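You operate a simulated robot arm through the tools that you are given. There is no shell and no other tool. Be economical: measure what you need, move in short steps, check, and stop when the job is done.

Carry out the task below with a simulated robot arm. There is one attempt and no reset: what you move stays moved.

JOB
Put things in order on the top of the packing table. At the end: the brown grease brush stands where the white wax ring stood; the grey brush roller from the top of the packing table stands on top of the green filter; the green roller from the top of the packing table stands where the brown grease brush stood; the white wax ring from the top of the packing table is in the grey clean tote; whatever was shut is shut again. Leave all else as you found it, and nothing knocked over.

It is judged by the outcome, as a careful person would: the job done as asked, and still so three seconds after it is handed in. It fails if anything else is knocked over, pushed out of place, dropped, spilled or broken.

ROBOT AND FRAMES
A 6-joint arm with a two-finger parallel gripper, fixed in place. Base frame: the origin is at the foot of the arm, x ahead of it, y to its left, z up; the work surface is at about z = 0. Readings come in mm, degrees, newtons and seconds.
With the tool pointing down near the work surface it reaches from about 160 to 420 mm from the base axis. Its first joint turns from -66.0 to 66.0 degrees. Payload 1.57 kg.
Tool frame: the origin (TCP) lies between the finger pads and is the grasp point; the fingertips stand 30 mm ahead of it; z points along the fingers, y is the line along which they close. The gripper opens to 80 mm. The fingers are 17 mm wide and 12 mm thick; the gripper's body (40 by 82 mm) begins 80 mm behind the TCP.
Orientation is that of the tool frame in the base frame, as [roll, pitch, yaw] about the fixed x, y, z axes, in that order (R = Rz(yaw) Ry(pitch) Rx(roll)). With the fingers straight down and closing along the base's y, the tool's x points along the base's -x, its y along +y and its z along -z.

CONTROLS
- The arm moves only by the tool step_arm. Its argument "commands" is a list of rows, each a list of 7 numbers: the turn, a rotation vector about the tool's x, y, z in degrees, then the shift along the tool's x, y, z in mm, then the gripper command, from -1 (shut) to 1 (fully open), values between in proportion. In form: [[ax, ay, az, x, y, z, claw], ...]. A call has 1 to 8 rows; each row is the pose to reach, as a shift and turn from the pose commanded when the call began, along the tool's axes at that moment. Each row takes 0.2 s and may step no farther than 50 mm and 8.6 degrees from the row before; otherwise, or with a gripper value out of range, the whole call is refused. Where a pose cannot be reached the arm comes as near as it can. A force on the tool above 40 N (or 10 N above the force at the start of the call, whichever is more), or a blocked arm, ends the call early, and 0.2 s more pass. The fingers move at their own pace (about 153 mm/s each) and stop on an object; they squeeze with about 37 N. The grip force told is the motor's: it shows also when the fingers shut on nothing. Time passes only in rows, and 0.2 s behind the last, so rows that repeat a pose let the fingers close. The reply holds the time, the measured pose of the TCP, the force on the tool along the base axes, the opening and the grip force, in the units named above and with some noise, with the torque about the TCP (base axes, N m) and any sound that the robot's microphone picked up.
- Cameras (640 x 400 px; columns grow to the right, rows downward): "scene" is fixed at [57.5, -340.8, 393.4]; the picture's right is [0.76, -0.65, 0.00], its down [-0.45, -0.53, -0.71] and it looks along [0.46, 0.54, -0.70] (base axes); focal length 214 px, centre (320, 200). "wrist" rides on the gripper at [72, -6, -122] in the tool frame; the picture's right is [0.09, 1.00, 0.00], its down [-0.84, 0.08, -0.54] and it looks along [-0.54, 0.05, 0.84] (tool axes); focal length 238 px, centre (320, 200). There is no depth. A picture from a camera that has moved, and an enlarged one, comes with that camera's place and axes in the base frame and with its lens. The place of the scene camera against the robot may be out by one fixed shift of up to 25 mm in any direction.
- camera(camera): a new picture of that camera. The clock stands still meanwhile.
- close_up(camera, box): a new picture of the part [left, top, right, bottom] of that camera's present view, enlarged. The clock stands still meanwhile.
- hand_in(): hands the job in; it is judged then, once.

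Go step by step. Nothing tells you positions but the pictures and the camera data: compare them with the known pose of the tool, close in by small moves and look again before you grip or let go. The budget is 120 turns and 64 pictures, counting those below and the enlarged ones. Unless the task says otherwise, let go and move clear before handing in, and close with one line.

The tools are called after "Call:" by a JSON object that holds its "name" and its "arguments". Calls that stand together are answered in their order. step_arm: Moves the arm, as the interface text tells. Its arguments: {"type":"object","properties":{"commands":{"type":"array"}},"required":["commands"]} The other tools are called the same way: camera (camera) takes a picture; close_up (camera, box) takes an enlarged picture of a part of a camera's view; hand_in () hands the job in.

At the start:

```text
t: 0.0
position: [226.7, -43.0, 291.6]
orientation: [-179.9, 0.2, 180.0]
ft_force: [0.6, -0.2, -0.7]
moment: [-0.01, -0.04, 0.02]
grip_width: 80.0
grasp_force: 0.1
```

scene: 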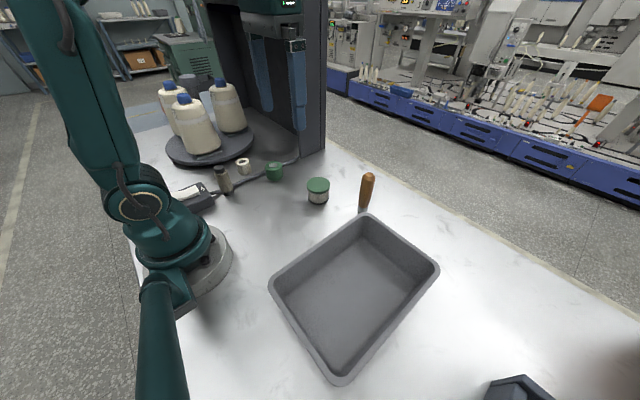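
wrist: 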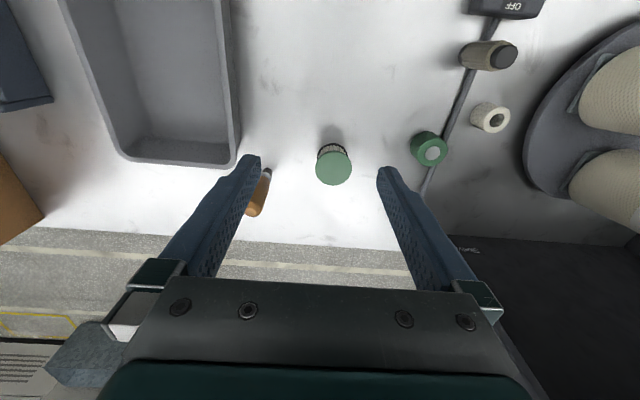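

I see the tote, brown brush, green-lidded jar (filter?), green roller, white ring, grey roller and a switch box with a cable. I'll take enlarged views to identify each.

Call:
{"name": "close_up", "arguments": {"camera": "scene", "box": [160, 130, 400, 280]}}

Call:
{"name": "close_up", "arguments": {"camera": "wrist", "box": [220, 0, 540, 220]}}

```text
2.67 times, centred on (280, 205) of scene
camera zoom: at [57.5, -340.8, 393.4], right [0.76, -0.65, 0.0], down [-0.45, -0.53, -0.71], along [0.46, 0.54, -0.7], focal length 572 px, centre (427, 187)
```

zoom: 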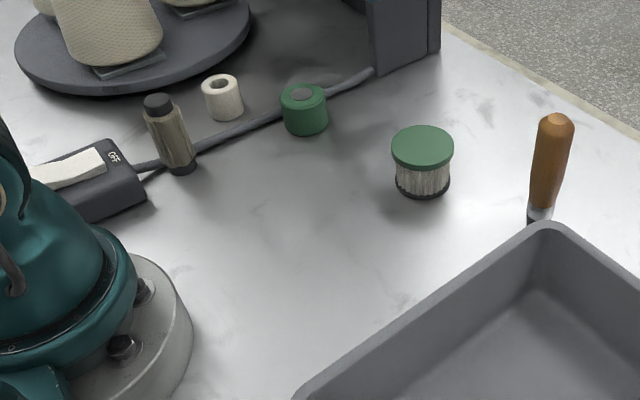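

```text
1.82 times, centred on (380, 110) of wrist
camera zoom: at [153.0, -48.3, 413.1], right [-0.09, 1.0, 0.0], down [0.84, 0.08, 0.54], along [0.54, 0.05, -0.84], focal length 433 px, centre (211, 364)
```

zoom: 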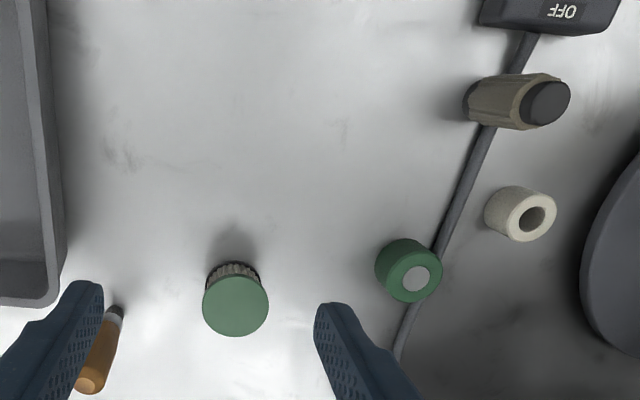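

Objects identified: the green-lidded jar is the filter (~325,-9), green roller (~288,151), white ring (~221,232), grey roller (~143,176), brush (~358,-127). I'll start by moving above the white ring for a better measurement.

Call:
{"name": "step_arm", "arguments": {"commands": [[0, 0, 0, 0, 46, 0, 1], [0, 0, 0, 0, 92, 0, 1], [0, 0, 0, 0, 138, 0, 1], [0, 0, 0, 2, 184, 0, 1], [0, 0, 0, 4, 230, 20, 1], [0, 0, 0, 6, 260, 40, 0.4], [0, 0, 0, 6, 270, 60, 0.4], [0, 0, 0, 6, 270, 60, 0.4]]}}

Call:
{"name": "camera", "arguments": {"camera": "wrist"}}

Call:
{"name": "camera", "arguments": {"camera": "scene"}}

```text
refused: row 5 steps farther than a row can; nothing moved
```

```text
59 pictures are left
camera wrist: at [153.0, -48.3, 413.1], right [-0.09, 1.0, 0.0], down [0.84, 0.08, 0.54], along [0.54, 0.05, -0.84], focal length 238 px, centre (320, 200)
```

wrist: 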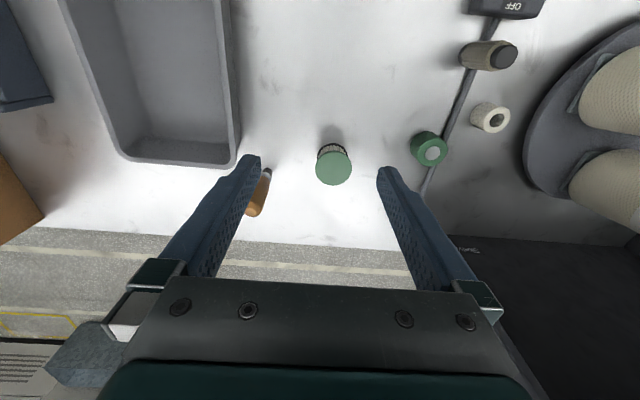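

```text
58 pictures are left
```

scene: 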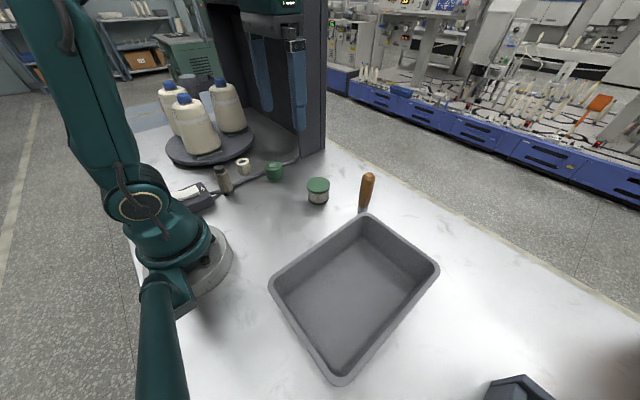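

Row spacing was too large; nothing moved. I retry in smaller steps, going only part of the way and checking clearance to the overhanging machine.

Call:
{"name": "step_arm", "arguments": {"commands": [[0, 0, 0, 0, 30, 15, 1], [0, 0, 0, 0, 60, 30, 1], [0, 0, 0, 0, 90, 45, 1], [0, 0, 0, 2, 120, 60, 1], [0, 0, 0, 4, 150, 75, 1], [0, 0, 0, 6, 180, 75, 0.4], [0, 0, 0, 6, 210, 75, 0.4], [0, 0, 0, 6, 210, 75, 0.4]]}}

Call:
{"name": "camera", "arguments": {"camera": "wrist"}}

Call:
{"name": "camera", "arguments": {"camera": "scene"}}

```text
t: 1.8
position: [219.0, 170.3, 214.2]
orientation: [179.9, 0.2, 179.9]
ft_force: [-0.7, -0.4, -0.1]
moment: [-0.01, -0.02, 0.0]
grip_width: 56.1
grasp_force: 0.1
```

```text
57 pictures are left
camera wrist: at [146.6, 163.1, 337.1], right [-0.09, 1.0, 0.0], down [0.84, 0.08, 0.54], along [0.54, 0.05, -0.84], focal length 238 px, centre (320, 200)
```

wrist: 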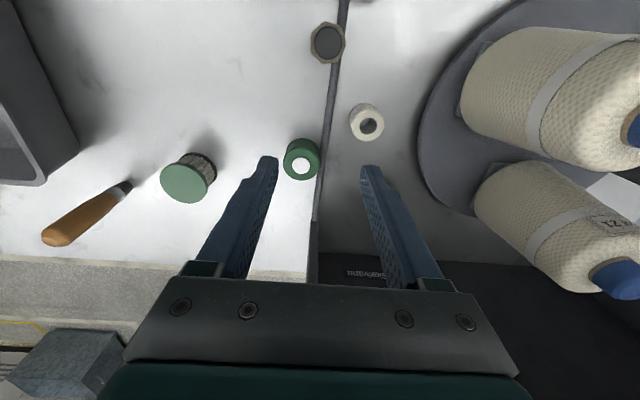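

```text
56 pictures are left
```

scene: 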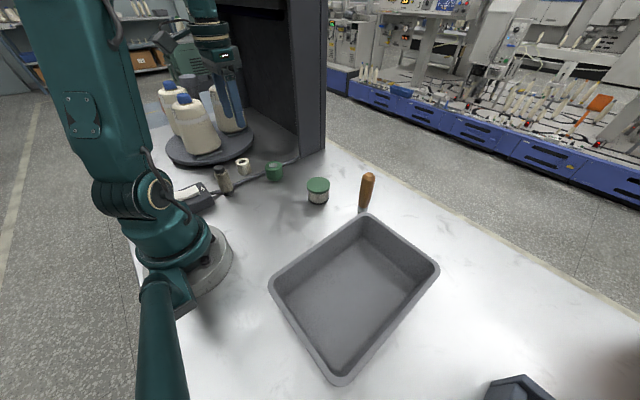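

The hanging blue parts were just the gripper fingers, so there is room. The ring is at about (222,232), top z≈35; next I go above it at z≈90 and look.

Call:
{"name": "step_arm", "arguments": {"commands": [[0, 0, 0, -1, 30, 10, 0.4], [0, 0, 0, -3, 62, 20, 0.4], [0, 0, 0, -3, 62, 60, 0.4], [0, 0, 0, -3, 62, 100, 0.4], [0, 0, 0, -3, 62, 124, 0.4], [0, 0, 0, -3, 62, 124, 0.4]]}}

Call:
{"name": "camera", "arguments": {"camera": "wrist"}}

```text
t: 3.2
position: [224.6, 232.5, 89.8]
orientation: [-179.9, 0.2, 180.0]
ft_force: [-0.1, 0.8, -0.4]
moment: [-0.02, 0.02, 0.0]
grip_width: 56.0
grasp_force: 0.1
```

```text
55 pictures are left
camera wrist: at [152.0, 225.1, 212.0], right [-0.09, 1.0, 0.0], down [0.84, 0.08, 0.54], along [0.54, 0.05, -0.84], focal length 238 px, centre (320, 200)
```

wrist: 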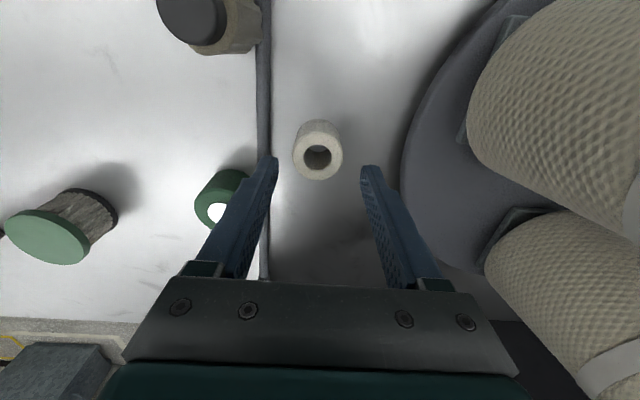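

Ring centre reads (223,229), TCP ≈ (224,231). I shift slightly, descend and grip.

Call:
{"name": "step_arm", "arguments": {"commands": [[0, 0, 0, 1, -2, 20, 0.4], [0, 0, 0, 1, -2, 40, 0.4], [0, 0, 0, 1, -2, 56, 0.4], [0, 0, 0, 1, -2, 56, -1], [0, 0, 0, 1, -2, 56, -1], [0, 0, 0, 1, -2, 56, -1]]}}

Call:
{"name": "camera", "arguments": {"camera": "wrist"}}

```text
t: 4.6
position: [223.9, 228.6, 34.3]
orientation: [180.0, 0.2, -179.9]
ft_force: [0.4, -0.4, -0.4]
moment: [0.02, 0.0, 0.03]
grip_width: 38.9
grasp_force: 37.1
```

```text
54 pictures are left
camera wrist: at [151.1, 221.3, 156.7], right [-0.09, 1.0, 0.0], down [0.84, 0.08, 0.54], along [0.54, 0.05, -0.84], focal length 238 px, centre (320, 200)
```

wrist: 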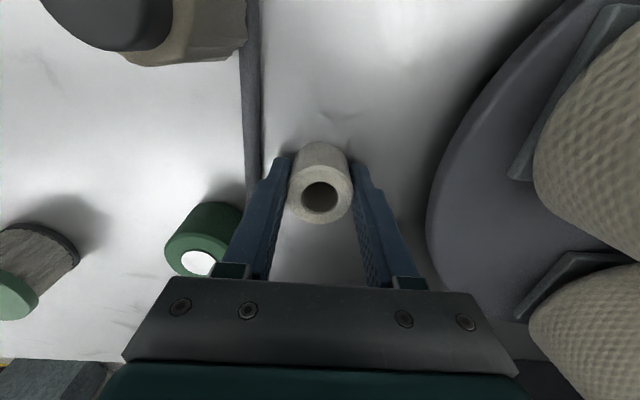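

Ring is gripped (opening 38.9). I lift it straight up and start carrying it towards the tote.

Call:
{"name": "step_arm", "arguments": {"commands": [[0, 0, 0, 0, 0, -30, -1], [0, 0, 0, 0, 0, -70, -1], [0, 0, 0, 0, 0, -110, -1], [0, 0, 0, 0, -10, -150, -1], [0, 0, 0, 0, -50, -160, -1], [0, 0, 0, 0, -95, -160, -1], [0, 0, 0, 0, -140, -160, -1], [0, 0, 0, 0, -185, -160, -1]]}}

Call:
{"name": "step_arm", "arguments": {"commands": [[0, 0, 0, 0, -45, 0, -1], [0, 0, 0, 0, -90, 0, -1], [0, 0, 0, 0, -135, 0, -1], [0, 0, 0, 0, -180, 0, -1], [0, 0, 0, 0, -225, 0, -1], [0, 0, 0, 0, -270, 0, -1], [0, 0, 0, 0, -270, 0, -1]]}}

Call:
{"name": "camera", "arguments": {"camera": "wrist"}}

Call:
{"name": "camera", "arguments": {"camera": "scene"}}

```text
t: 6.4
position: [221.5, 42.3, 193.2]
orientation: [-180.0, 0.1, -180.0]
ft_force: [0.5, -0.7, -0.8]
moment: [-0.02, -0.04, 0.01]
grip_width: 0.0
grasp_force: 21.6
```

```text
t: 8.0
position: [223.4, -228.3, 193.4]
orientation: [-180.0, 0.0, -180.0]
ft_force: [0.2, 0.1, 0.1]
moment: [-0.02, 0.0, 0.01]
grip_width: 0.0
grasp_force: 21.4
```

```text
53 pictures are left
camera wrist: at [151.4, -234.1, 317.1], right [-0.09, 1.0, 0.0], down [0.84, 0.08, 0.54], along [0.54, 0.05, -0.84], focal length 238 px, centre (320, 200)
```

wrist: 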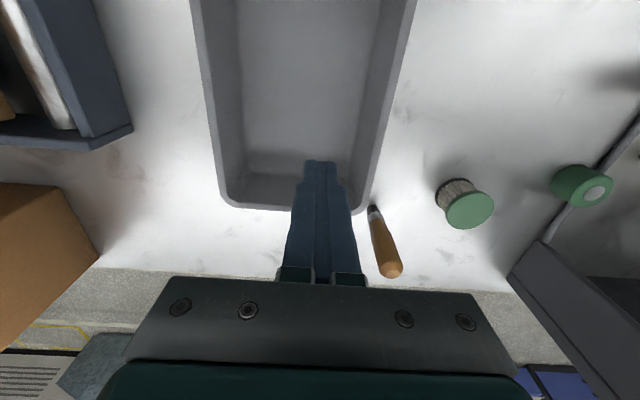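

```text
52 pictures are left
```

scene: 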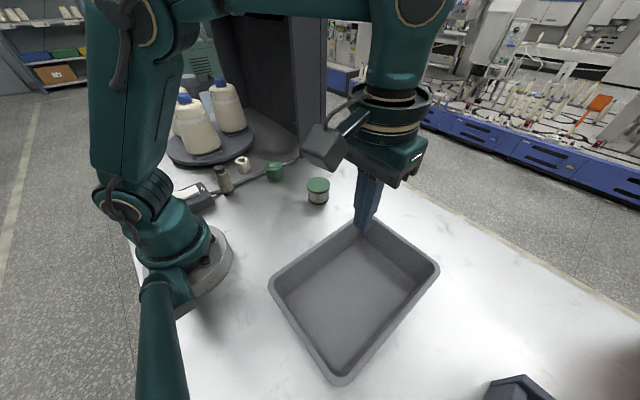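

The ring slipped out at the start of the lift; it seems still to be standing in its place. I'll check closely before going back.

Call:
{"name": "close_up", "arguments": {"camera": "scene", "box": [190, 130, 310, 205]}}

Call:
{"name": "step_arm", "arguments": {"commands": [[0, 0, 0, 0, 45, 0, 0.4], [0, 0, 0, 0, 90, 0, 0.4], [0, 0, 0, 0, 135, 0, 0.4], [0, 0, 0, 0, 180, 0, 0.4], [0, 0, 0, 0, 225, 0, 0.4], [0, 0, 0, 0, 270, 0, 0.4], [0, 0, 0, 0, 315, 0, 0.4]]}}

Call:
{"name": "step_arm", "arguments": {"commands": [[0, 0, 0, 0, 45, 0, 0.4], [0, 0, 0, 0, 90, 0, 0.4], [0, 0, 0, 0, 135, 0, 0.4], [0, 0, 0, 0, 140, 40, 0.4], [0, 0, 0, 0, 140, 80, 0.4], [0, 0, 0, 0, 140, 100, 0.4], [0, 0, 0, 0, 140, 100, 0.4]]}}

Call:
{"name": "camera", "arguments": {"camera": "wrist"}}

```text
5.33 times, centred on (250, 168) of scene
camera zoom: at [57.5, -340.8, 393.4], right [0.76, -0.65, 0.0], down [-0.45, -0.53, -0.71], along [0.46, 0.54, -0.7], focal length 1144 px, centre (693, 373)
```

zoom: 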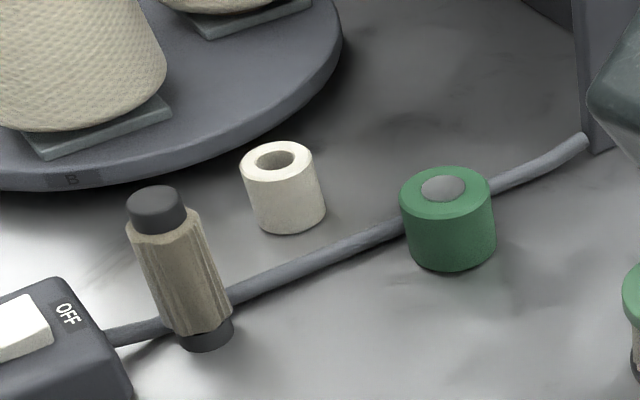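

```text
t: 9.6
position: [222.1, 90.9, 194.0]
orientation: [180.0, 0.2, 179.9]
ft_force: [1.1, 0.3, 0.1]
moment: [0.0, 0.03, 0.0]
grip_width: 55.9
grasp_force: 0.1
```

```text
t: 11.2
position: [221.2, 231.4, 96.0]
orientation: [180.0, 0.3, 180.0]
ft_force: [0.5, -0.3, 0.1]
moment: [0.01, 0.0, 0.03]
grip_width: 56.1
grasp_force: 0.0
```

```text
50 pictures are left
camera wrist: at [148.1, 224.2, 218.3], right [-0.09, 1.0, 0.0], down [0.84, 0.08, 0.54], along [0.54, 0.05, -0.84], focal length 238 px, centre (320, 200)
```

wrist: 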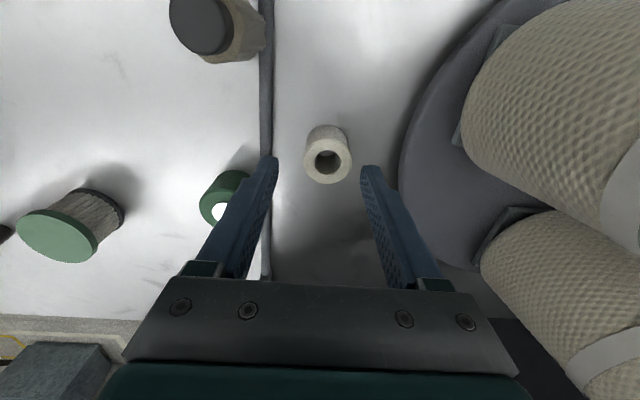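

The ring still stands but shifted a few mm (now ≈(223,238)). I'll regrip lower and lift very slowly.

Call:
{"name": "step_arm", "arguments": {"commands": [[0, 0, 0, -1, 6, 20, 0.4], [0, 0, 0, -1, 6, 40, 0.4], [0, 0, 0, -1, 6, 60, 0.4], [0, 0, 0, -1, 6, 63, 0.2], [0, 0, 0, -1, 6, 63, -1], [0, 0, 0, -1, 6, 63, -1], [0, 0, 0, -1, 6, 63, -1], [0, 0, 0, -1, 6, 63, -1]]}}

Call:
{"name": "step_arm", "arguments": {"commands": [[0, 0, 0, 0, 0, -2, -1], [0, 0, 0, 0, 0, -4, -1], [0, 0, 0, 0, 0, -7, -1], [0, 0, 0, 0, 0, -10, -1]]}}

Call:
{"name": "camera", "arguments": {"camera": "wrist"}}

Call:
{"name": "close_up", "arguments": {"camera": "scene", "box": [190, 130, 310, 205]}}

```text
t: 13.0
position: [222.5, 234.3, 30.9]
orientation: [180.0, 0.2, -180.0]
ft_force: [0.4, 0.1, 1.1]
moment: [0.0, -0.04, 0.02]
grip_width: 38.5
grasp_force: 37.0
```

```text
t: 14.0
position: [223.0, 233.8, 43.2]
orientation: [180.0, 0.3, -180.0]
ft_force: [0.0, -0.2, -0.9]
moment: [-0.05, -0.02, -0.04]
grip_width: 38.6
grasp_force: 36.4
```

```text
49 pictures are left
camera wrist: at [150.1, 228.2, 164.9], right [-0.09, 1.0, 0.0], down [0.84, 0.08, 0.54], along [0.54, 0.05, -0.84], focal length 238 px, centre (320, 200)
```

wrist: 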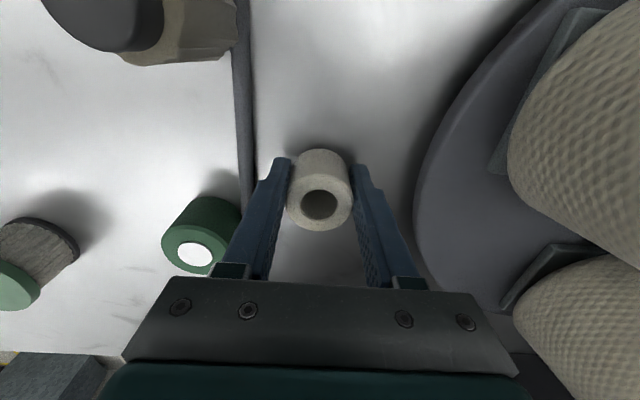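

```text
5.33 times, centred on (250, 168) of scene
camera zoom: at [57.5, -340.8, 393.4], right [0.76, -0.65, 0.0], down [-0.45, -0.53, -0.71], along [0.46, 0.54, -0.7], focal length 1144 px, centre (693, 373)
```

zoom: 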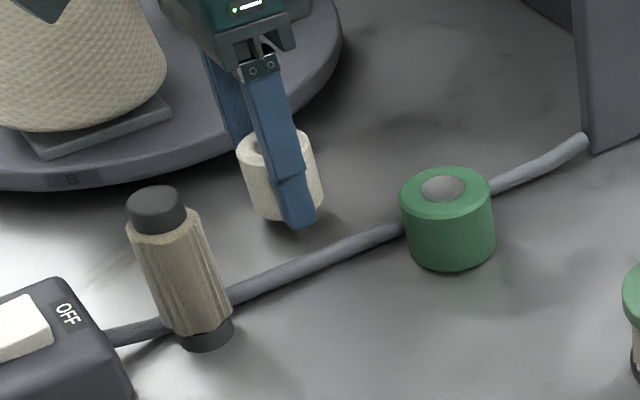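

The ring is lifted but sits ~5 mm forward of the finger centre. I'll set it down, shift forward, and regrip for security.

Call:
{"name": "step_arm", "arguments": {"commands": [[0, 0, 0, 0, 0, 5, -1], [0, 0, 0, 0, 0, 9, -1], [0, 0, 0, 0, 0, 11, -1], [0, 0, 0, 0, 0, 11, 0.2], [0, 0, 0, 0, 0, 11, 0.2], [0, 0, 0, -5, 0, 11, 0.2], [0, 0, 0, -5, 0, 11, 0.2]]}}

Call:
{"name": "camera", "arguments": {"camera": "wrist"}}

```text
t: 15.6
position: [228.5, 234.0, 30.6]
orientation: [180.0, 0.2, -180.0]
ft_force: [0.1, 0.6, 0.4]
moment: [0.0, -0.04, 0.02]
grip_width: 48.2
grasp_force: 0.0
```

```text
47 pictures are left
camera wrist: at [156.0, 227.8, 153.6], right [-0.09, 1.0, 0.0], down [0.84, 0.08, 0.54], along [0.54, 0.05, -0.84], focal length 238 px, centre (320, 200)
```

wrist: 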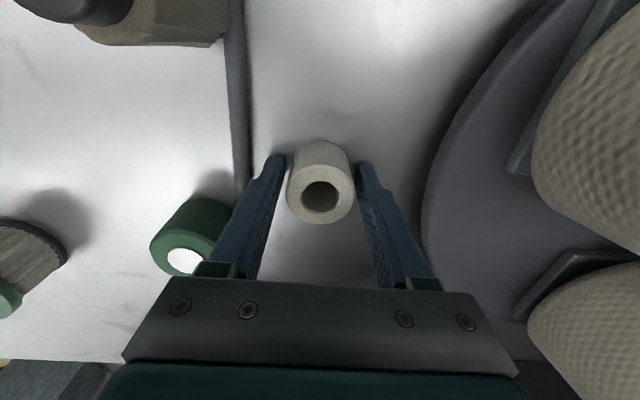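

Ring is now centred between the fingers. Grip and lift gently.

Call:
{"name": "step_arm", "arguments": {"commands": [[0, 0, 0, 0, 0, 0, -1], [0, 0, 0, 0, 0, 0, -1], [0, 0, 0, 0, 0, 0, -1], [0, 0, 0, 0, 0, -3, -1], [0, 0, 0, 0, 0, -8, -1], [0, 0, 0, 0, 0, -16, -1], [0, 0, 0, 0, 0, -26, -1], [0, 0, 0, 0, 0, -40, -1]]}}

Call:
{"name": "step_arm", "arguments": {"commands": [[0, 0, 0, 0, 0, -10, -1], [0, 0, 0, 0, 0, -22, -1], [0, 0, 0, 0, 0, -36, -1], [0, 0, 0, 0, 0, -52, -1], [0, 0, 0, 0, 0, -68, -1], [0, 0, 0, 0, 0, -80, -1], [0, 0, 0, 0, 0, -86, -1], [0, 0, 0, 0, 0, -88, -1]]}}

```text
t: 17.4
position: [229.0, 234.8, 71.6]
orientation: [-180.0, 0.2, 180.0]
ft_force: [-0.7, 0.0, -0.8]
moment: [0.03, -0.02, 0.01]
grip_width: 38.6
grasp_force: 37.3
```

```text
t: 19.2
position: [228.1, 233.7, 161.8]
orientation: [-179.9, 0.1, -179.9]
ft_force: [-0.5, 0.1, -0.9]
moment: [-0.03, 0.01, 0.04]
grip_width: 38.7
grasp_force: 36.6
```

It holds. Carry it gently in -y towards the tote.

Call:
{"name": "step_arm", "arguments": {"commands": [[0, 0, 0, 0, -8, 0, -1], [0, 0, 0, 0, -22, 0, -1], [0, 0, 0, 0, -42, 0, -1], [0, 0, 0, 0, -66, 0, -1], [0, 0, 0, 0, -92, 0, -1], [0, 0, 0, 0, -118, 0, -1], [0, 0, 0, 0, -140, 0, -1], [0, 0, 0, 0, -152, 0, -1]]}}

Call:
{"name": "step_arm", "arguments": {"commands": [[0, 0, 0, 0, -8, 0, -1], [0, 0, 0, 0, -22, 0, -1], [0, 0, 0, 0, -44, 0, -1], [0, 0, 0, 0, -70, 0, -1], [0, 0, 0, 0, -98, 0, -1], [0, 0, 0, 0, -126, 0, -1], [0, 0, 0, 0, -150, 0, -1], [0, 0, 0, 0, -164, 0, -1]]}}

Call:
{"name": "step_arm", "arguments": {"commands": [[0, 0, 0, 0, -8, 0, -1], [0, 0, 0, 0, -22, 0, -1], [0, 0, 0, 0, -44, 0, -1], [0, 0, 0, 0, -70, 0, -1], [0, 0, 0, 0, -98, 0, -1], [0, 0, 0, 0, -126, 0, -1], [0, 0, 0, 0, -150, 0, -1], [0, 0, 0, 0, -164, 0, -1]]}}

Call:
{"name": "camera", "arguments": {"camera": "wrist"}}

Call:
{"name": "camera", "arguments": {"camera": "scene"}}

```text
t: 21.0
position: [227.8, 83.6, 159.4]
orientation: [-179.9, 0.1, -180.0]
ft_force: [-0.5, 0.5, -0.9]
moment: [0.0, -0.01, 0.0]
grip_width: 38.7
grasp_force: 37.0
```

```text
t: 22.8
position: [228.8, -82.4, 160.0]
orientation: [-180.0, 0.0, -179.9]
ft_force: [0.7, 0.0, -0.7]
moment: [-0.03, 0.01, -0.01]
grip_width: 38.8
grasp_force: 37.1
```

```text
t: 24.6
position: [227.1, -246.4, 161.0]
orientation: [-180.0, 0.3, -179.9]
ft_force: [0.1, 0.0, 0.3]
moment: [-0.02, 0.03, 0.0]
grip_width: 38.8
grasp_force: 37.3
```

```text
46 pictures are left
camera wrist: at [154.4, -252.2, 283.0], right [-0.09, 1.0, 0.0], down [0.84, 0.08, 0.54], along [0.54, 0.05, -0.84], focal length 238 px, centre (320, 200)
```

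wrist: 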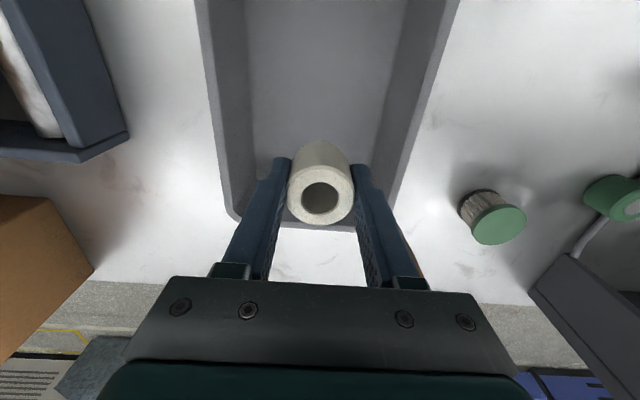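

```text
45 pictures are left
```

scene: 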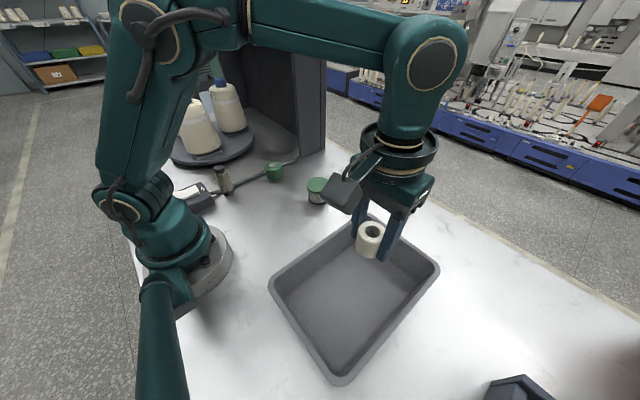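

The ring is over the tote floor's middle. I descend gently until contact.

Call:
{"name": "step_arm", "arguments": {"commands": [[0, 0, 0, 0, 0, 10, -1], [0, 0, 0, 0, 0, 30, -1], [0, 0, 0, 0, 0, 55, -1], [0, 0, 0, 0, 0, 80, -1], [0, 0, 0, 0, 0, 100, -1], [0, 0, 0, 0, 0, 112, -1], [0, 0, 0, 0, 0, 118, -1], [0, 0, 0, 0, 0, 120, -1]]}}

Call:
{"name": "camera", "arguments": {"camera": "wrist"}}

Call:
{"name": "close_up", "arguments": {"camera": "scene", "box": [260, 190, 450, 310]}}

```text
t: 26.4
position: [228.8, -245.8, 40.0]
orientation: [-180.0, 0.3, 179.9]
ft_force: [-0.2, -0.2, 0.0]
moment: [0.0, 0.02, 0.03]
grip_width: 38.7
grasp_force: 37.1
```

```text
44 pictures are left
camera wrist: at [156.4, -252.5, 161.8], right [-0.09, 1.0, 0.0], down [0.84, 0.08, 0.54], along [0.54, 0.05, -0.84], focal length 238 px, centre (320, 200)
```

wrist: 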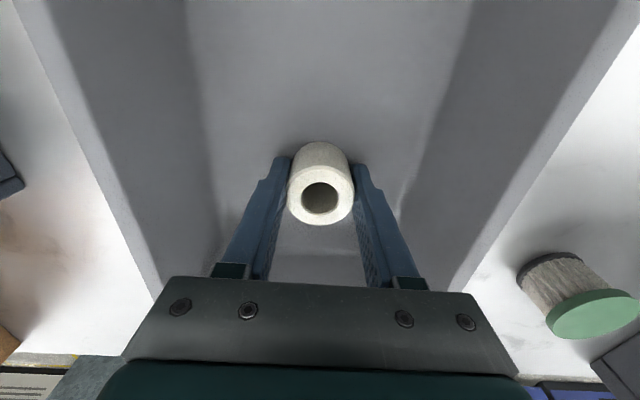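

```text
3.33 times, centred on (355, 250) of scene
camera zoom: at [57.5, -340.8, 393.4], right [0.76, -0.65, 0.0], down [-0.45, -0.53, -0.71], along [0.46, 0.54, -0.7], focal length 715 px, centre (203, 33)
```

zoom: 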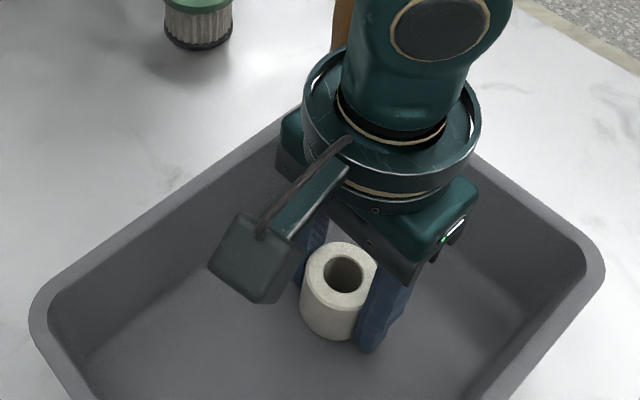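

Nearly at the floor; I creep down in small steps until contact.

Call:
{"name": "step_arm", "arguments": {"commands": [[0, 0, 0, 0, 0, 1, -1], [0, 0, 0, 0, 0, 2, -1], [0, 0, 0, 0, 0, 3, -1], [0, 0, 0, 0, 0, 4, -1]]}}

Call:
{"name": "step_arm", "arguments": {"commands": [[0, 0, 0, 0, 0, 1, -1], [0, 0, 0, 0, 0, 2, -1], [0, 0, 0, 0, 0, 2, -1]]}}

```text
t: 27.4
position: [228.9, -245.3, 36.7]
orientation: [-179.9, 0.2, -179.9]
ft_force: [-3.2, 8.0, 27.7]
moment: [0.29, 0.12, -0.02]
grip_width: 38.7
grasp_force: 36.3
```

```text
t: 27.9
position: [229.4, -246.4, 36.8]
orientation: [-179.9, 0.2, -180.0]
ft_force: [-1.0, 0.9, 2.8]
moment: [0.03, -0.03, 0.0]
grip_width: 38.7
grasp_force: 36.5
stopped in row 2: the force on the tool passed its limit at 44 N (the readings are from after the stop); the commanded pose is now the measured one
```

Ring is on the tote floor. Release gently and rise.

Call:
{"name": "step_arm", "arguments": {"commands": [[0, 0, 0, 0, 0, 0, -0.02], [0, 0, 0, 0, 0, 0, 0.2], [0, 0, 0, 0, 0, 0, 0.2], [0, 0, 0, 0, 0, -15, 0.2], [0, 0, 0, 0, 0, -45, 0.2], [0, 0, 0, 0, 0, -85, 0.2], [0, 0, 0, 0, 0, -125, 0.2], [0, 0, 0, 0, 0, -165, 0.2]]}}

Call:
{"name": "camera", "arguments": {"camera": "wrist"}}

```text
t: 29.7
position: [227.9, -246.5, 196.6]
orientation: [-179.9, 0.2, 180.0]
ft_force: [-0.1, -0.3, -0.5]
moment: [0.03, 0.01, 0.07]
grip_width: 48.0
grasp_force: 0.1
```

```text
42 pictures are left
camera wrist: at [153.9, -252.8, 319.2], right [-0.09, 1.0, 0.0], down [0.83, 0.08, 0.55], along [0.54, 0.05, -0.84], focal length 238 px, centre (320, 200)
```

wrist: 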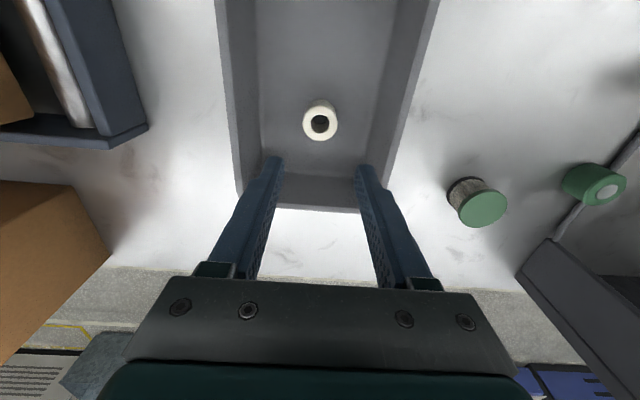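

Ring stands in the tote. Next, the brush: move above it, staying higher than its ~125 mm top.

Call:
{"name": "step_arm", "arguments": {"commands": [[0, 0, 0, -15, 15, 0, 0.2], [0, 0, 0, -40, 35, 0, 0.2], [0, 0, 0, -65, 60, 0, 0.2], [0, 0, 0, -90, 85, 0, 0.2], [0, 0, 0, -108, 105, 0, 0.2], [0, 0, 0, -115, 115, 0, 0.2], [0, 0, 0, -115, 115, 0, 0.2]]}}

Call:
{"name": "camera", "arguments": {"camera": "wrist"}}

Call:
{"name": "camera", "arguments": {"camera": "scene"}}

```text
t: 31.3
position: [343.1, -130.1, 199.7]
orientation: [180.0, 0.1, 179.9]
ft_force: [-0.5, -0.1, 0.0]
moment: [0.0, 0.01, -0.01]
grip_width: 48.3
grasp_force: 0.1
```

```text
41 pictures are left
camera wrist: at [269.3, -136.3, 322.7], right [-0.09, 1.0, 0.0], down [0.84, 0.08, 0.54], along [0.54, 0.05, -0.84], focal length 238 px, centre (320, 200)
```

wrist: 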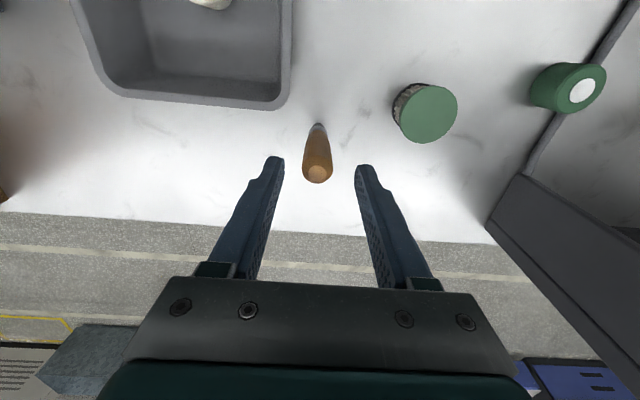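

```text
40 pictures are left
```

scene: 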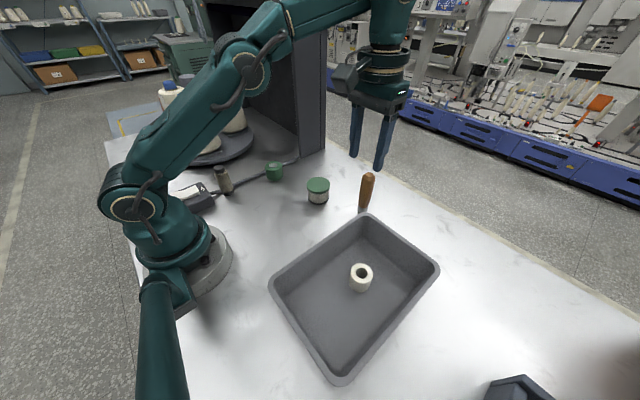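

Brush is at ≈(359,-130), ~135 mm tall. I move over it and descend to grip the handle at mid-height.

Call:
{"name": "step_arm", "arguments": {"commands": [[0, 0, 0, -8, 0, 0, 0.2], [0, 0, 0, -16, 0, 0, 0.2], [0, 0, 0, -16, 0, 10, 0.2], [0, 0, 0, -16, 0, 10, 0.2]]}}

Call:
{"name": "camera", "arguments": {"camera": "wrist"}}

Call:
{"name": "close_up", "arguments": {"camera": "scene", "box": [300, 90, 460, 230]}}

```text
t: 32.3
position: [352.8, -127.6, 189.0]
orientation: [179.9, 0.2, -179.9]
ft_force: [0.6, 0.7, -0.3]
moment: [-0.01, 0.01, -0.03]
grip_width: 48.0
grasp_force: 0.2
out of reach, approached as far as the arm can: row 1, 2, 3, 4
```

```text
39 pictures are left
camera wrist: at [279.9, -135.1, 310.9], right [-0.09, 1.0, 0.0], down [0.83, 0.08, 0.55], along [0.54, 0.05, -0.84], focal length 238 px, centre (320, 200)
```

wrist: 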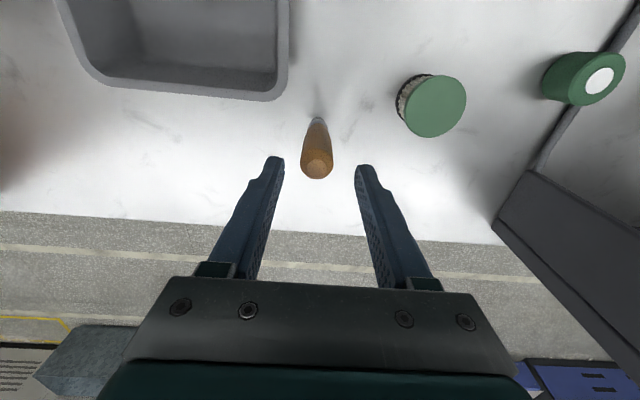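

```text
2.86 times, centred on (380, 160) of scene
camera zoom: at [57.5, -340.8, 393.4], right [0.76, -0.65, 0.0], down [-0.45, -0.53, -0.71], along [0.46, 0.54, -0.7], focal length 613 px, centre (149, 314)
```

zoom: 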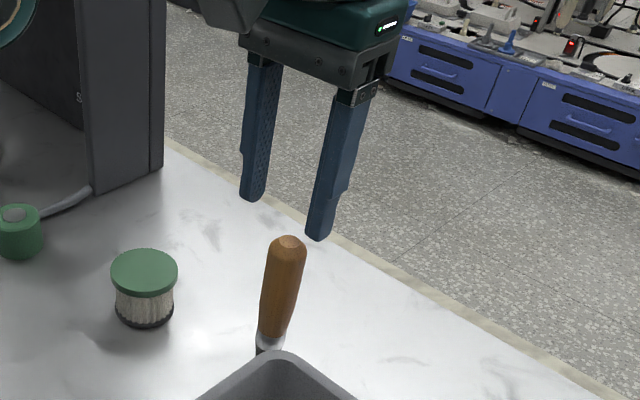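

Reach is limited up high; since the fingers straddle the brush in y, I lower first, then slide forward with the open fingers either side of it.

Call:
{"name": "step_arm", "arguments": {"commands": [[0, 0, 0, 0, -2, 10, 0.2], [0, 0, 0, 0, -3, 25, 0.2], [0, 0, 0, 0, -3, 40, 0.2], [0, 0, 0, -3, -3, 55, 0.2], [0, 0, 0, -6, -3, 70, 0.2], [0, 0, 0, -6, -3, 70, 0.2]]}}

Call:
{"name": "camera", "arguments": {"camera": "wrist"}}

Call:
{"name": "close_up", "arguments": {"camera": "scene", "box": [300, 90, 460, 230]}}

```text
t: 33.7
position: [360.9, -133.6, 118.0]
orientation: [180.0, 0.2, 179.9]
ft_force: [0.9, 0.0, 0.5]
moment: [-0.01, -0.01, -0.02]
grip_width: 48.1
grasp_force: 0.1
```

```text
37 pictures are left
camera wrist: at [287.9, -139.6, 240.8], right [-0.09, 1.0, 0.0], down [0.83, 0.08, 0.54], along [0.54, 0.05, -0.84], focal length 238 px, centre (320, 200)
```

wrist: 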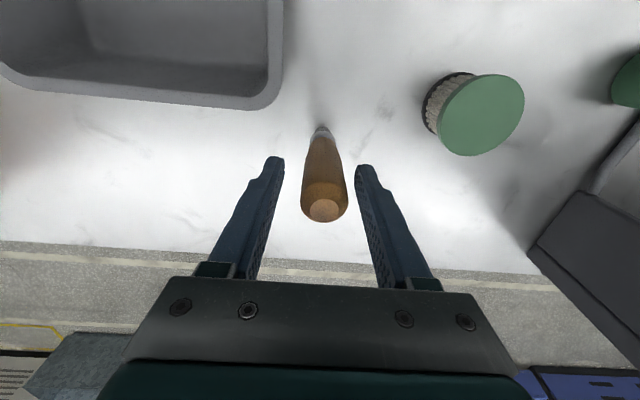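

```text
2.86 times, centred on (380, 160) of scene
camera zoom: at [57.5, -340.8, 393.4], right [0.76, -0.65, 0.0], down [-0.45, -0.53, -0.71], along [0.46, 0.54, -0.7], focal length 613 px, centre (149, 314)
```

zoom: 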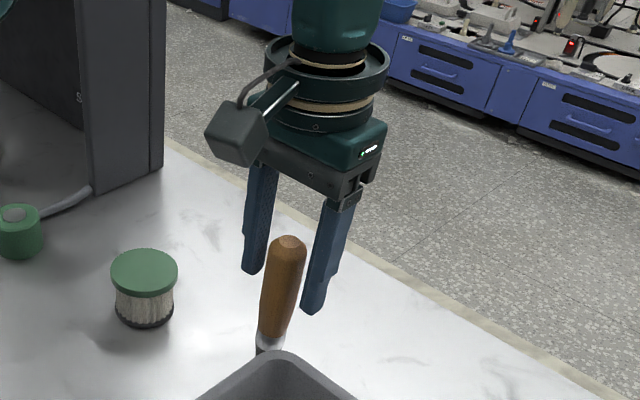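

Brush axis ≈ (361,-131.5), top ≈ 136. I adjust by 2 mm, descend to z≈85 and grip.

Call:
{"name": "step_arm", "arguments": {"commands": [[0, 0, 0, 0, 2, 15, 0.2], [0, 0, 0, 0, 2, 33, 0.2], [0, 0, 0, 0, 2, 33, 0.2], [0, 0, 0, 0, 2, 33, -0.2], [0, 0, 0, 0, 2, 33, -1], [0, 0, 0, 0, 2, 33, -1], [0, 0, 0, 0, 2, 33, -1]]}}

Call:
{"name": "camera", "arguments": {"camera": "wrist"}}

Call:
{"name": "close_up", "arguments": {"camera": "scene", "box": [300, 110, 460, 230]}}

```text
t: 35.3
position: [360.7, -130.7, 84.5]
orientation: [-180.0, 0.2, 180.0]
ft_force: [1.1, 1.0, 0.9]
moment: [0.0, 0.01, -0.04]
grip_width: 27.3
grasp_force: 37.1
```

```text
35 pictures are left
camera wrist: at [288.3, -137.4, 207.5], right [-0.09, 1.0, 0.0], down [0.83, 0.08, 0.54], along [0.54, 0.05, -0.84], focal length 238 px, centre (320, 200)
```

wrist: 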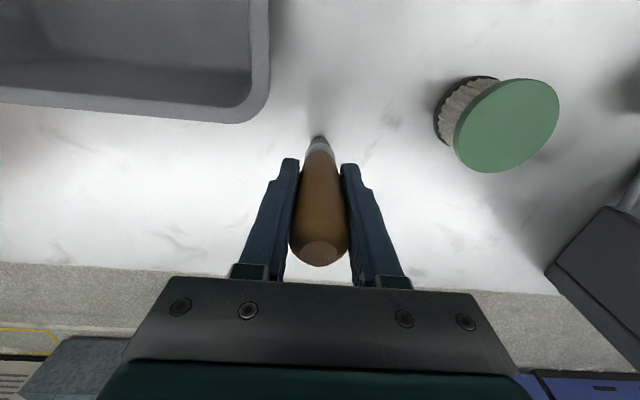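

```text
3.33 times, centred on (380, 170) of scene
camera zoom: at [57.5, -340.8, 393.4], right [0.76, -0.65, 0.0], down [-0.45, -0.53, -0.71], along [0.46, 0.54, -0.7], focal length 715 px, centre (120, 300)
```

zoom: 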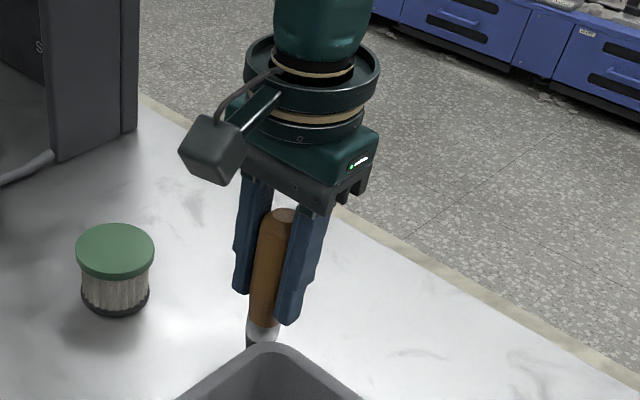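

Firm grip (27 mm), brush upright. Lift gently and draw inwards.

Call:
{"name": "step_arm", "arguments": {"commands": [[0, 0, 0, 0, 0, -3, -1], [0, 0, 0, 0, 0, -8, -1], [0, 0, 0, 0, 0, -18, -1], [0, 0, 0, 0, 0, -32, -1], [0, 0, 0, 0, 0, -46, -1], [0, 0, 0, 3, 0, -58, -1], [0, 0, 0, 12, 0, -68, -1], [0, 0, 0, 22, 4, -74, -1]]}}

Call:
{"name": "step_arm", "arguments": {"commands": [[0, 0, 0, 8, 4, -4, -1], [0, 0, 0, 24, 14, -10, -1], [0, 0, 0, 42, 30, -20, -1], [0, 0, 0, 62, 50, -30, -1], [0, 0, 0, 80, 74, -35, -1], [0, 0, 0, 94, 98, -35, -1], [0, 0, 0, 102, 116, -35, -1], [0, 0, 0, 106, 126, -35, -1]]}}

Call:
{"name": "camera", "arguments": {"camera": "wrist"}}

```text
t: 37.1
position: [337.4, -126.8, 160.8]
orientation: [180.0, 0.2, 180.0]
ft_force: [-0.1, -0.6, -0.6]
moment: [0.01, -0.02, 0.0]
grip_width: 27.1
grasp_force: 37.6
```

```text
t: 38.9
position: [229.5, 0.8, 194.3]
orientation: [-180.0, 0.2, -179.9]
ft_force: [-0.1, 0.3, -1.2]
moment: [-0.01, 0.0, -0.01]
grip_width: 27.3
grasp_force: 37.1
```

```text
33 pictures are left
camera wrist: at [157.7, -6.6, 316.2], right [-0.09, 1.0, 0.0], down [0.83, 0.08, 0.54], along [0.54, 0.05, -0.84], focal length 238 px, centre (320, 200)
```

wrist: 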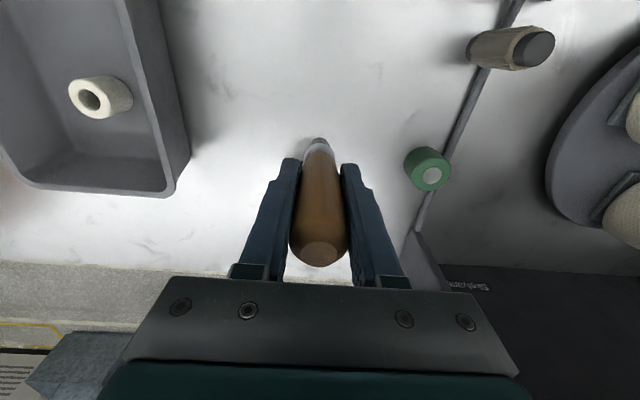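

Brush unchanged in grip. Carry on to the ring's old place (222,231).

Call:
{"name": "step_arm", "arguments": {"commands": [[0, 0, 0, 0, 8, 0, -1], [0, 0, 0, 1, 24, 0, -1], [0, 0, 0, 2, 48, 0, -1], [0, 0, 0, 3, 76, 0, -1], [0, 0, 0, 4, 104, 0, -1], [0, 0, 0, 5, 130, 0, -1], [0, 0, 0, 6, 150, 0, -1], [0, 0, 0, 7, 160, 0, -1]]}}

Call:
{"name": "step_arm", "arguments": {"commands": [[0, 0, 0, 0, 8, 0, -1], [0, 0, 0, 0, 24, 0, -1], [0, 0, 0, 0, 44, 4, -1], [0, 0, 0, 0, 60, 14, -1], [0, 0, 0, 0, 69, 32, -1], [0, 0, 0, 0, 70, 52, -1], [0, 0, 0, 0, 70, 70, -1], [0, 0, 0, 0, 70, 76, -1]]}}

Call:
{"name": "camera", "arguments": {"camera": "wrist"}}

Call:
{"name": "close_up", "arguments": {"camera": "scene", "box": [160, 100, 320, 210]}}

```text
t: 40.7
position: [224.5, 161.5, 193.6]
orientation: [-180.0, 0.2, -180.0]
ft_force: [0.2, 0.5, -0.2]
moment: [0.04, 0.03, 0.01]
grip_width: 27.5
grasp_force: 37.3
```

```text
t: 42.5
position: [226.0, 230.1, 118.1]
orientation: [-180.0, 0.2, 180.0]
ft_force: [0.0, 0.4, -1.4]
moment: [0.01, 0.01, 0.0]
grip_width: 27.4
grasp_force: 36.7
```

```text
32 pictures are left
camera wrist: at [153.2, 223.5, 241.6], right [-0.09, 1.0, 0.0], down [0.83, 0.08, 0.54], along [0.54, 0.05, -0.84], focal length 238 px, centre (320, 200)
```

wrist: 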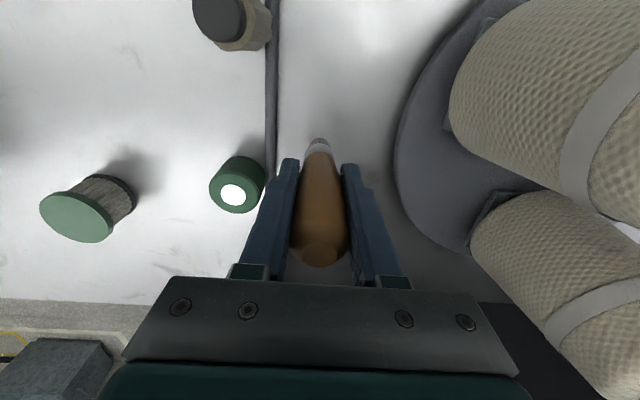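

```text
3.64 times, centred on (240, 155) of scene
camera zoom: at [57.5, -340.8, 393.4], right [0.76, -0.65, 0.0], down [-0.45, -0.53, -0.71], along [0.46, 0.54, -0.7], focal length 780 px, centre (611, 364)
```

zoom: 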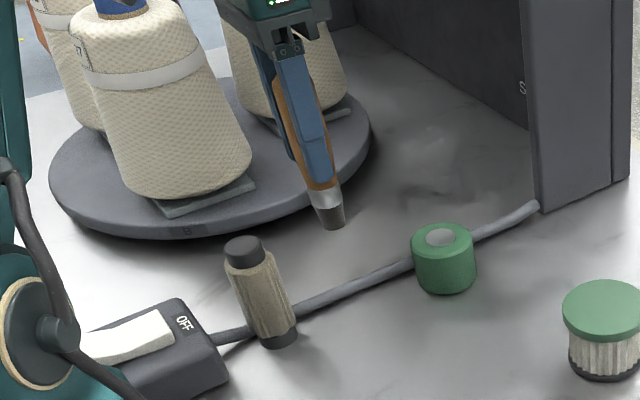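

Position (226,230); shift 3 mm back in x, then descend and creep to contact.

Call:
{"name": "step_arm", "arguments": {"commands": [[0, 0, 0, 2, 0, 6, -1], [0, 0, 0, 3, 1, 16, -1], [0, 0, 0, 3, 1, 25, -1], [0, 0, 0, 3, 1, 30, -1], [0, 0, 0, 3, 1, 31, -1], [0, 0, 0, 3, 1, 32, -1]]}}

Call:
{"name": "step_arm", "arguments": {"commands": [[0, 0, 0, 0, 0, 0.7, -1], [0, 0, 0, 0, 0, 1.4, -1]]}}

```text
t: 43.9
position: [222.5, 230.3, 85.3]
orientation: [-180.0, 0.1, 179.9]
ft_force: [0.3, 0.0, -0.5]
moment: [0.01, -0.01, -0.02]
grip_width: 27.4
grasp_force: 37.0
```

```text
t: 44.5
position: [223.3, 232.3, 85.3]
orientation: [179.9, 0.2, -180.0]
ft_force: [0.3, -1.1, -0.7]
moment: [0.02, -0.01, 0.02]
grip_width: 27.2
grasp_force: 37.4
```

Call:
{"name": "step_arm", "arguments": {"commands": [[0, 0, 0, 0, 0, 0.6, -1], [0, 0, 0, 0, 0, 1.2, -1]]}}

Call:
{"name": "step_arm", "arguments": {"commands": [[0, 0, 0, 0, 0, 0.5, -1], [0, 0, 0, 0, 0, 0.5, -1]]}}

```text
t: 45.1
position: [223.6, 232.0, 84.7]
orientation: [-180.0, 0.2, 179.9]
ft_force: [-2.2, -5.0, 15.6]
moment: [-0.38, 0.17, -0.02]
grip_width: 27.1
grasp_force: 36.9
```

```text
t: 45.7
position: [223.5, 232.5, 83.1]
orientation: [180.0, 0.5, -179.9]
ft_force: [-1.7, -6.7, 31.1]
moment: [-0.51, -0.04, -0.05]
grip_width: 27.4
grasp_force: 36.9
```

Contact made. Ease the load slightly, then open gradually.

Call:
{"name": "step_arm", "arguments": {"commands": [[0, 0, 0, 0, 0, -0.7, -1], [0, 0, 0, 0, 0, -0.8, -0.25], [0, 0, 0, 0, 0, -0.8, -0.1], [0, 0, 0, 0, 0, -0.8, 0.15], [0, 0, 0, 0, 0, -0.8, 0.15]]}}

Call:
{"name": "camera", "arguments": {"camera": "wrist"}}

Call:
{"name": "close_up", "arguments": {"camera": "scene", "box": [160, 100, 320, 210]}}

```text
t: 46.9
position: [223.9, 232.2, 83.9]
orientation: [-179.9, 0.1, -179.9]
ft_force: [-1.1, -0.1, -0.1]
moment: [0.0, -0.03, 0.01]
grip_width: 46.0
grasp_force: 0.1
```

```text
30 pictures are left
camera wrist: at [150.8, 225.0, 206.6], right [-0.09, 1.0, 0.0], down [0.84, 0.08, 0.54], along [0.54, 0.05, -0.84], focal length 238 px, centre (320, 200)
```

wrist: 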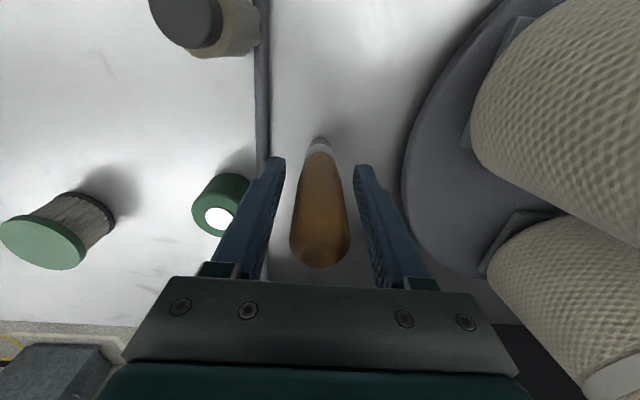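

```text
3.64 times, centred on (240, 155) of scene
camera zoom: at [57.5, -340.8, 393.4], right [0.76, -0.65, 0.0], down [-0.45, -0.53, -0.71], along [0.46, 0.54, -0.7], focal length 780 px, centre (611, 364)
```

zoom: 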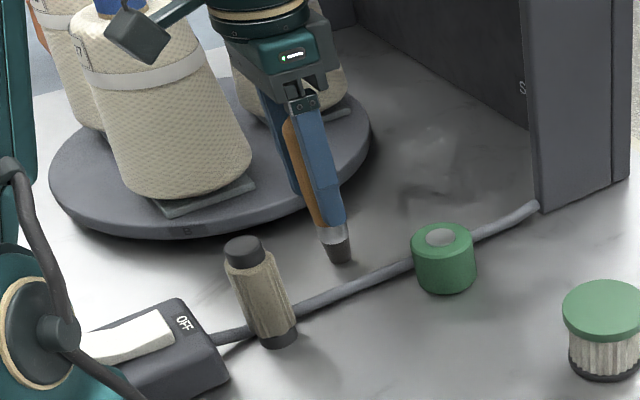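

The brush stands where the ring was (wrist and scene agree). Rise straight up clear of it.

Call:
{"name": "step_arm", "arguments": {"commands": [[0, 0, 0, 0, 0, -10, 0.15], [0, 0, 0, 0, 0, -30, 0.15], [0, 0, 0, 0, 0, -55, 0.15], [0, 0, 0, 0, 0, -80, 0.15], [0, 0, 0, 0, 0, -105, 0.15], [0, 0, 0, 0, 0, -115, 0.15]]}}

Call:
{"name": "camera", "arguments": {"camera": "wrist"}}

```text
t: 48.3
position: [222.2, 230.1, 196.4]
orientation: [-180.0, 0.3, -179.9]
ft_force: [0.3, 0.3, -0.3]
moment: [0.0, 0.0, 0.01]
grip_width: 46.2
grasp_force: 0.1
```

```text
28 pictures are left
camera wrist: at [150.2, 223.1, 319.4], right [-0.09, 1.0, 0.0], down [0.84, 0.08, 0.54], along [0.54, 0.05, -0.84], focal length 238 px, centre (320, 200)
```

wrist: 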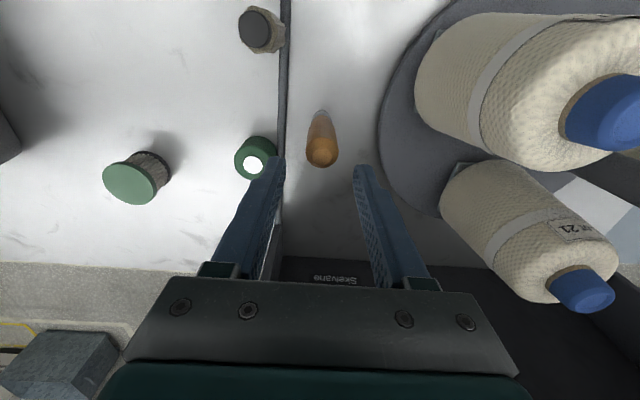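

Next the green roller (285,151), which touches the cable side on +y, so I'll close along x: turn the gripper 90° while moving above it.

Call:
{"name": "step_arm", "arguments": {"commands": [[0, 0, -8, -6, -9, 0, 0.15], [0, 0, -16, -14, -20, 0, 0.15], [0, 0, -24, -24, -32, 0, 0.15], [0, 0, -32, -36, -46, 0, 0.15], [0, 0, -40, -46, -60, 0, 0.15], [0, 0, -48, -55, -71, 0, 0.15], [0, 0, -56, -60, -76, 0, 0.5], [0, 0, -60, -62, -79, 0, 0.5]]}}

Call:
{"name": "step_arm", "arguments": {"commands": [[0, 0, -8, 0, 0, 0, 0.5], [0, 0, -16, 0, 0, 0, 0.5], [0, 0, -24, 0, 0, 0, 0.5], [0, 0, -30, 0, 0, 20, 0.5], [0, 0, -30, 0, 0, 50, 0.5], [0, 0, -30, 0, 0, 70, 0.5], [0, 0, -30, 0, 0, 80, 0.5]]}}

Call:
{"name": "camera", "arguments": {"camera": "wrist"}}

Call:
{"name": "close_up", "arguments": {"camera": "scene", "box": [160, 100, 360, 225]}}

```text
t: 50.1
position: [283.8, 151.1, 200.1]
orientation: [-179.8, 0.1, -120.0]
ft_force: [-0.5, -0.5, -0.5]
moment: [0.02, 0.0, 0.01]
grip_width: 60.1
grasp_force: 0.1
```

```text
t: 51.7
position: [284.1, 153.1, 119.3]
orientation: [-179.8, -0.1, -90.0]
ft_force: [0.2, 0.4, 0.6]
moment: [0.0, 0.0, -0.02]
grip_width: 60.0
grasp_force: 0.1
```

```text
27 pictures are left
camera wrist: at [289.8, 79.9, 242.1], right [-1.0, -0.09, 0.0], down [-0.08, 0.84, 0.54], along [-0.05, 0.54, -0.84], focal length 238 px, centre (320, 200)
```

wrist: 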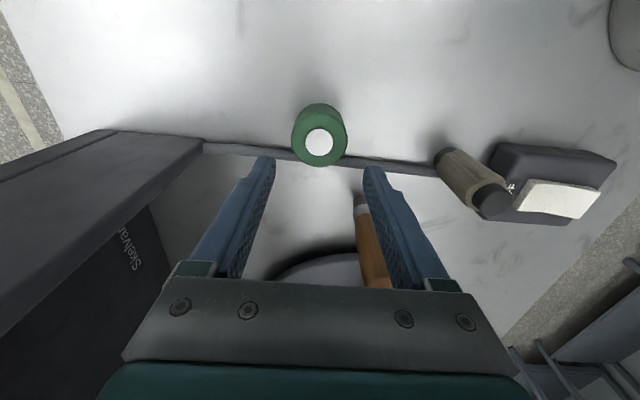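

```text
3.20 times, centred on (260, 162) of scene
camera zoom: at [57.5, -340.8, 393.4], right [0.76, -0.65, 0.0], down [-0.45, -0.53, -0.71], along [0.46, 0.54, -0.7], focal length 686 px, centre (512, 320)
```

zoom: 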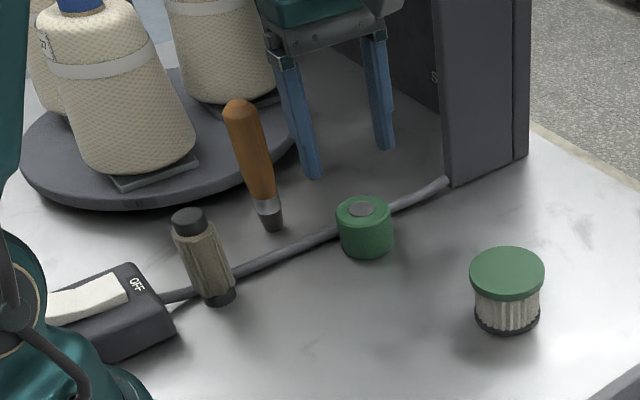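

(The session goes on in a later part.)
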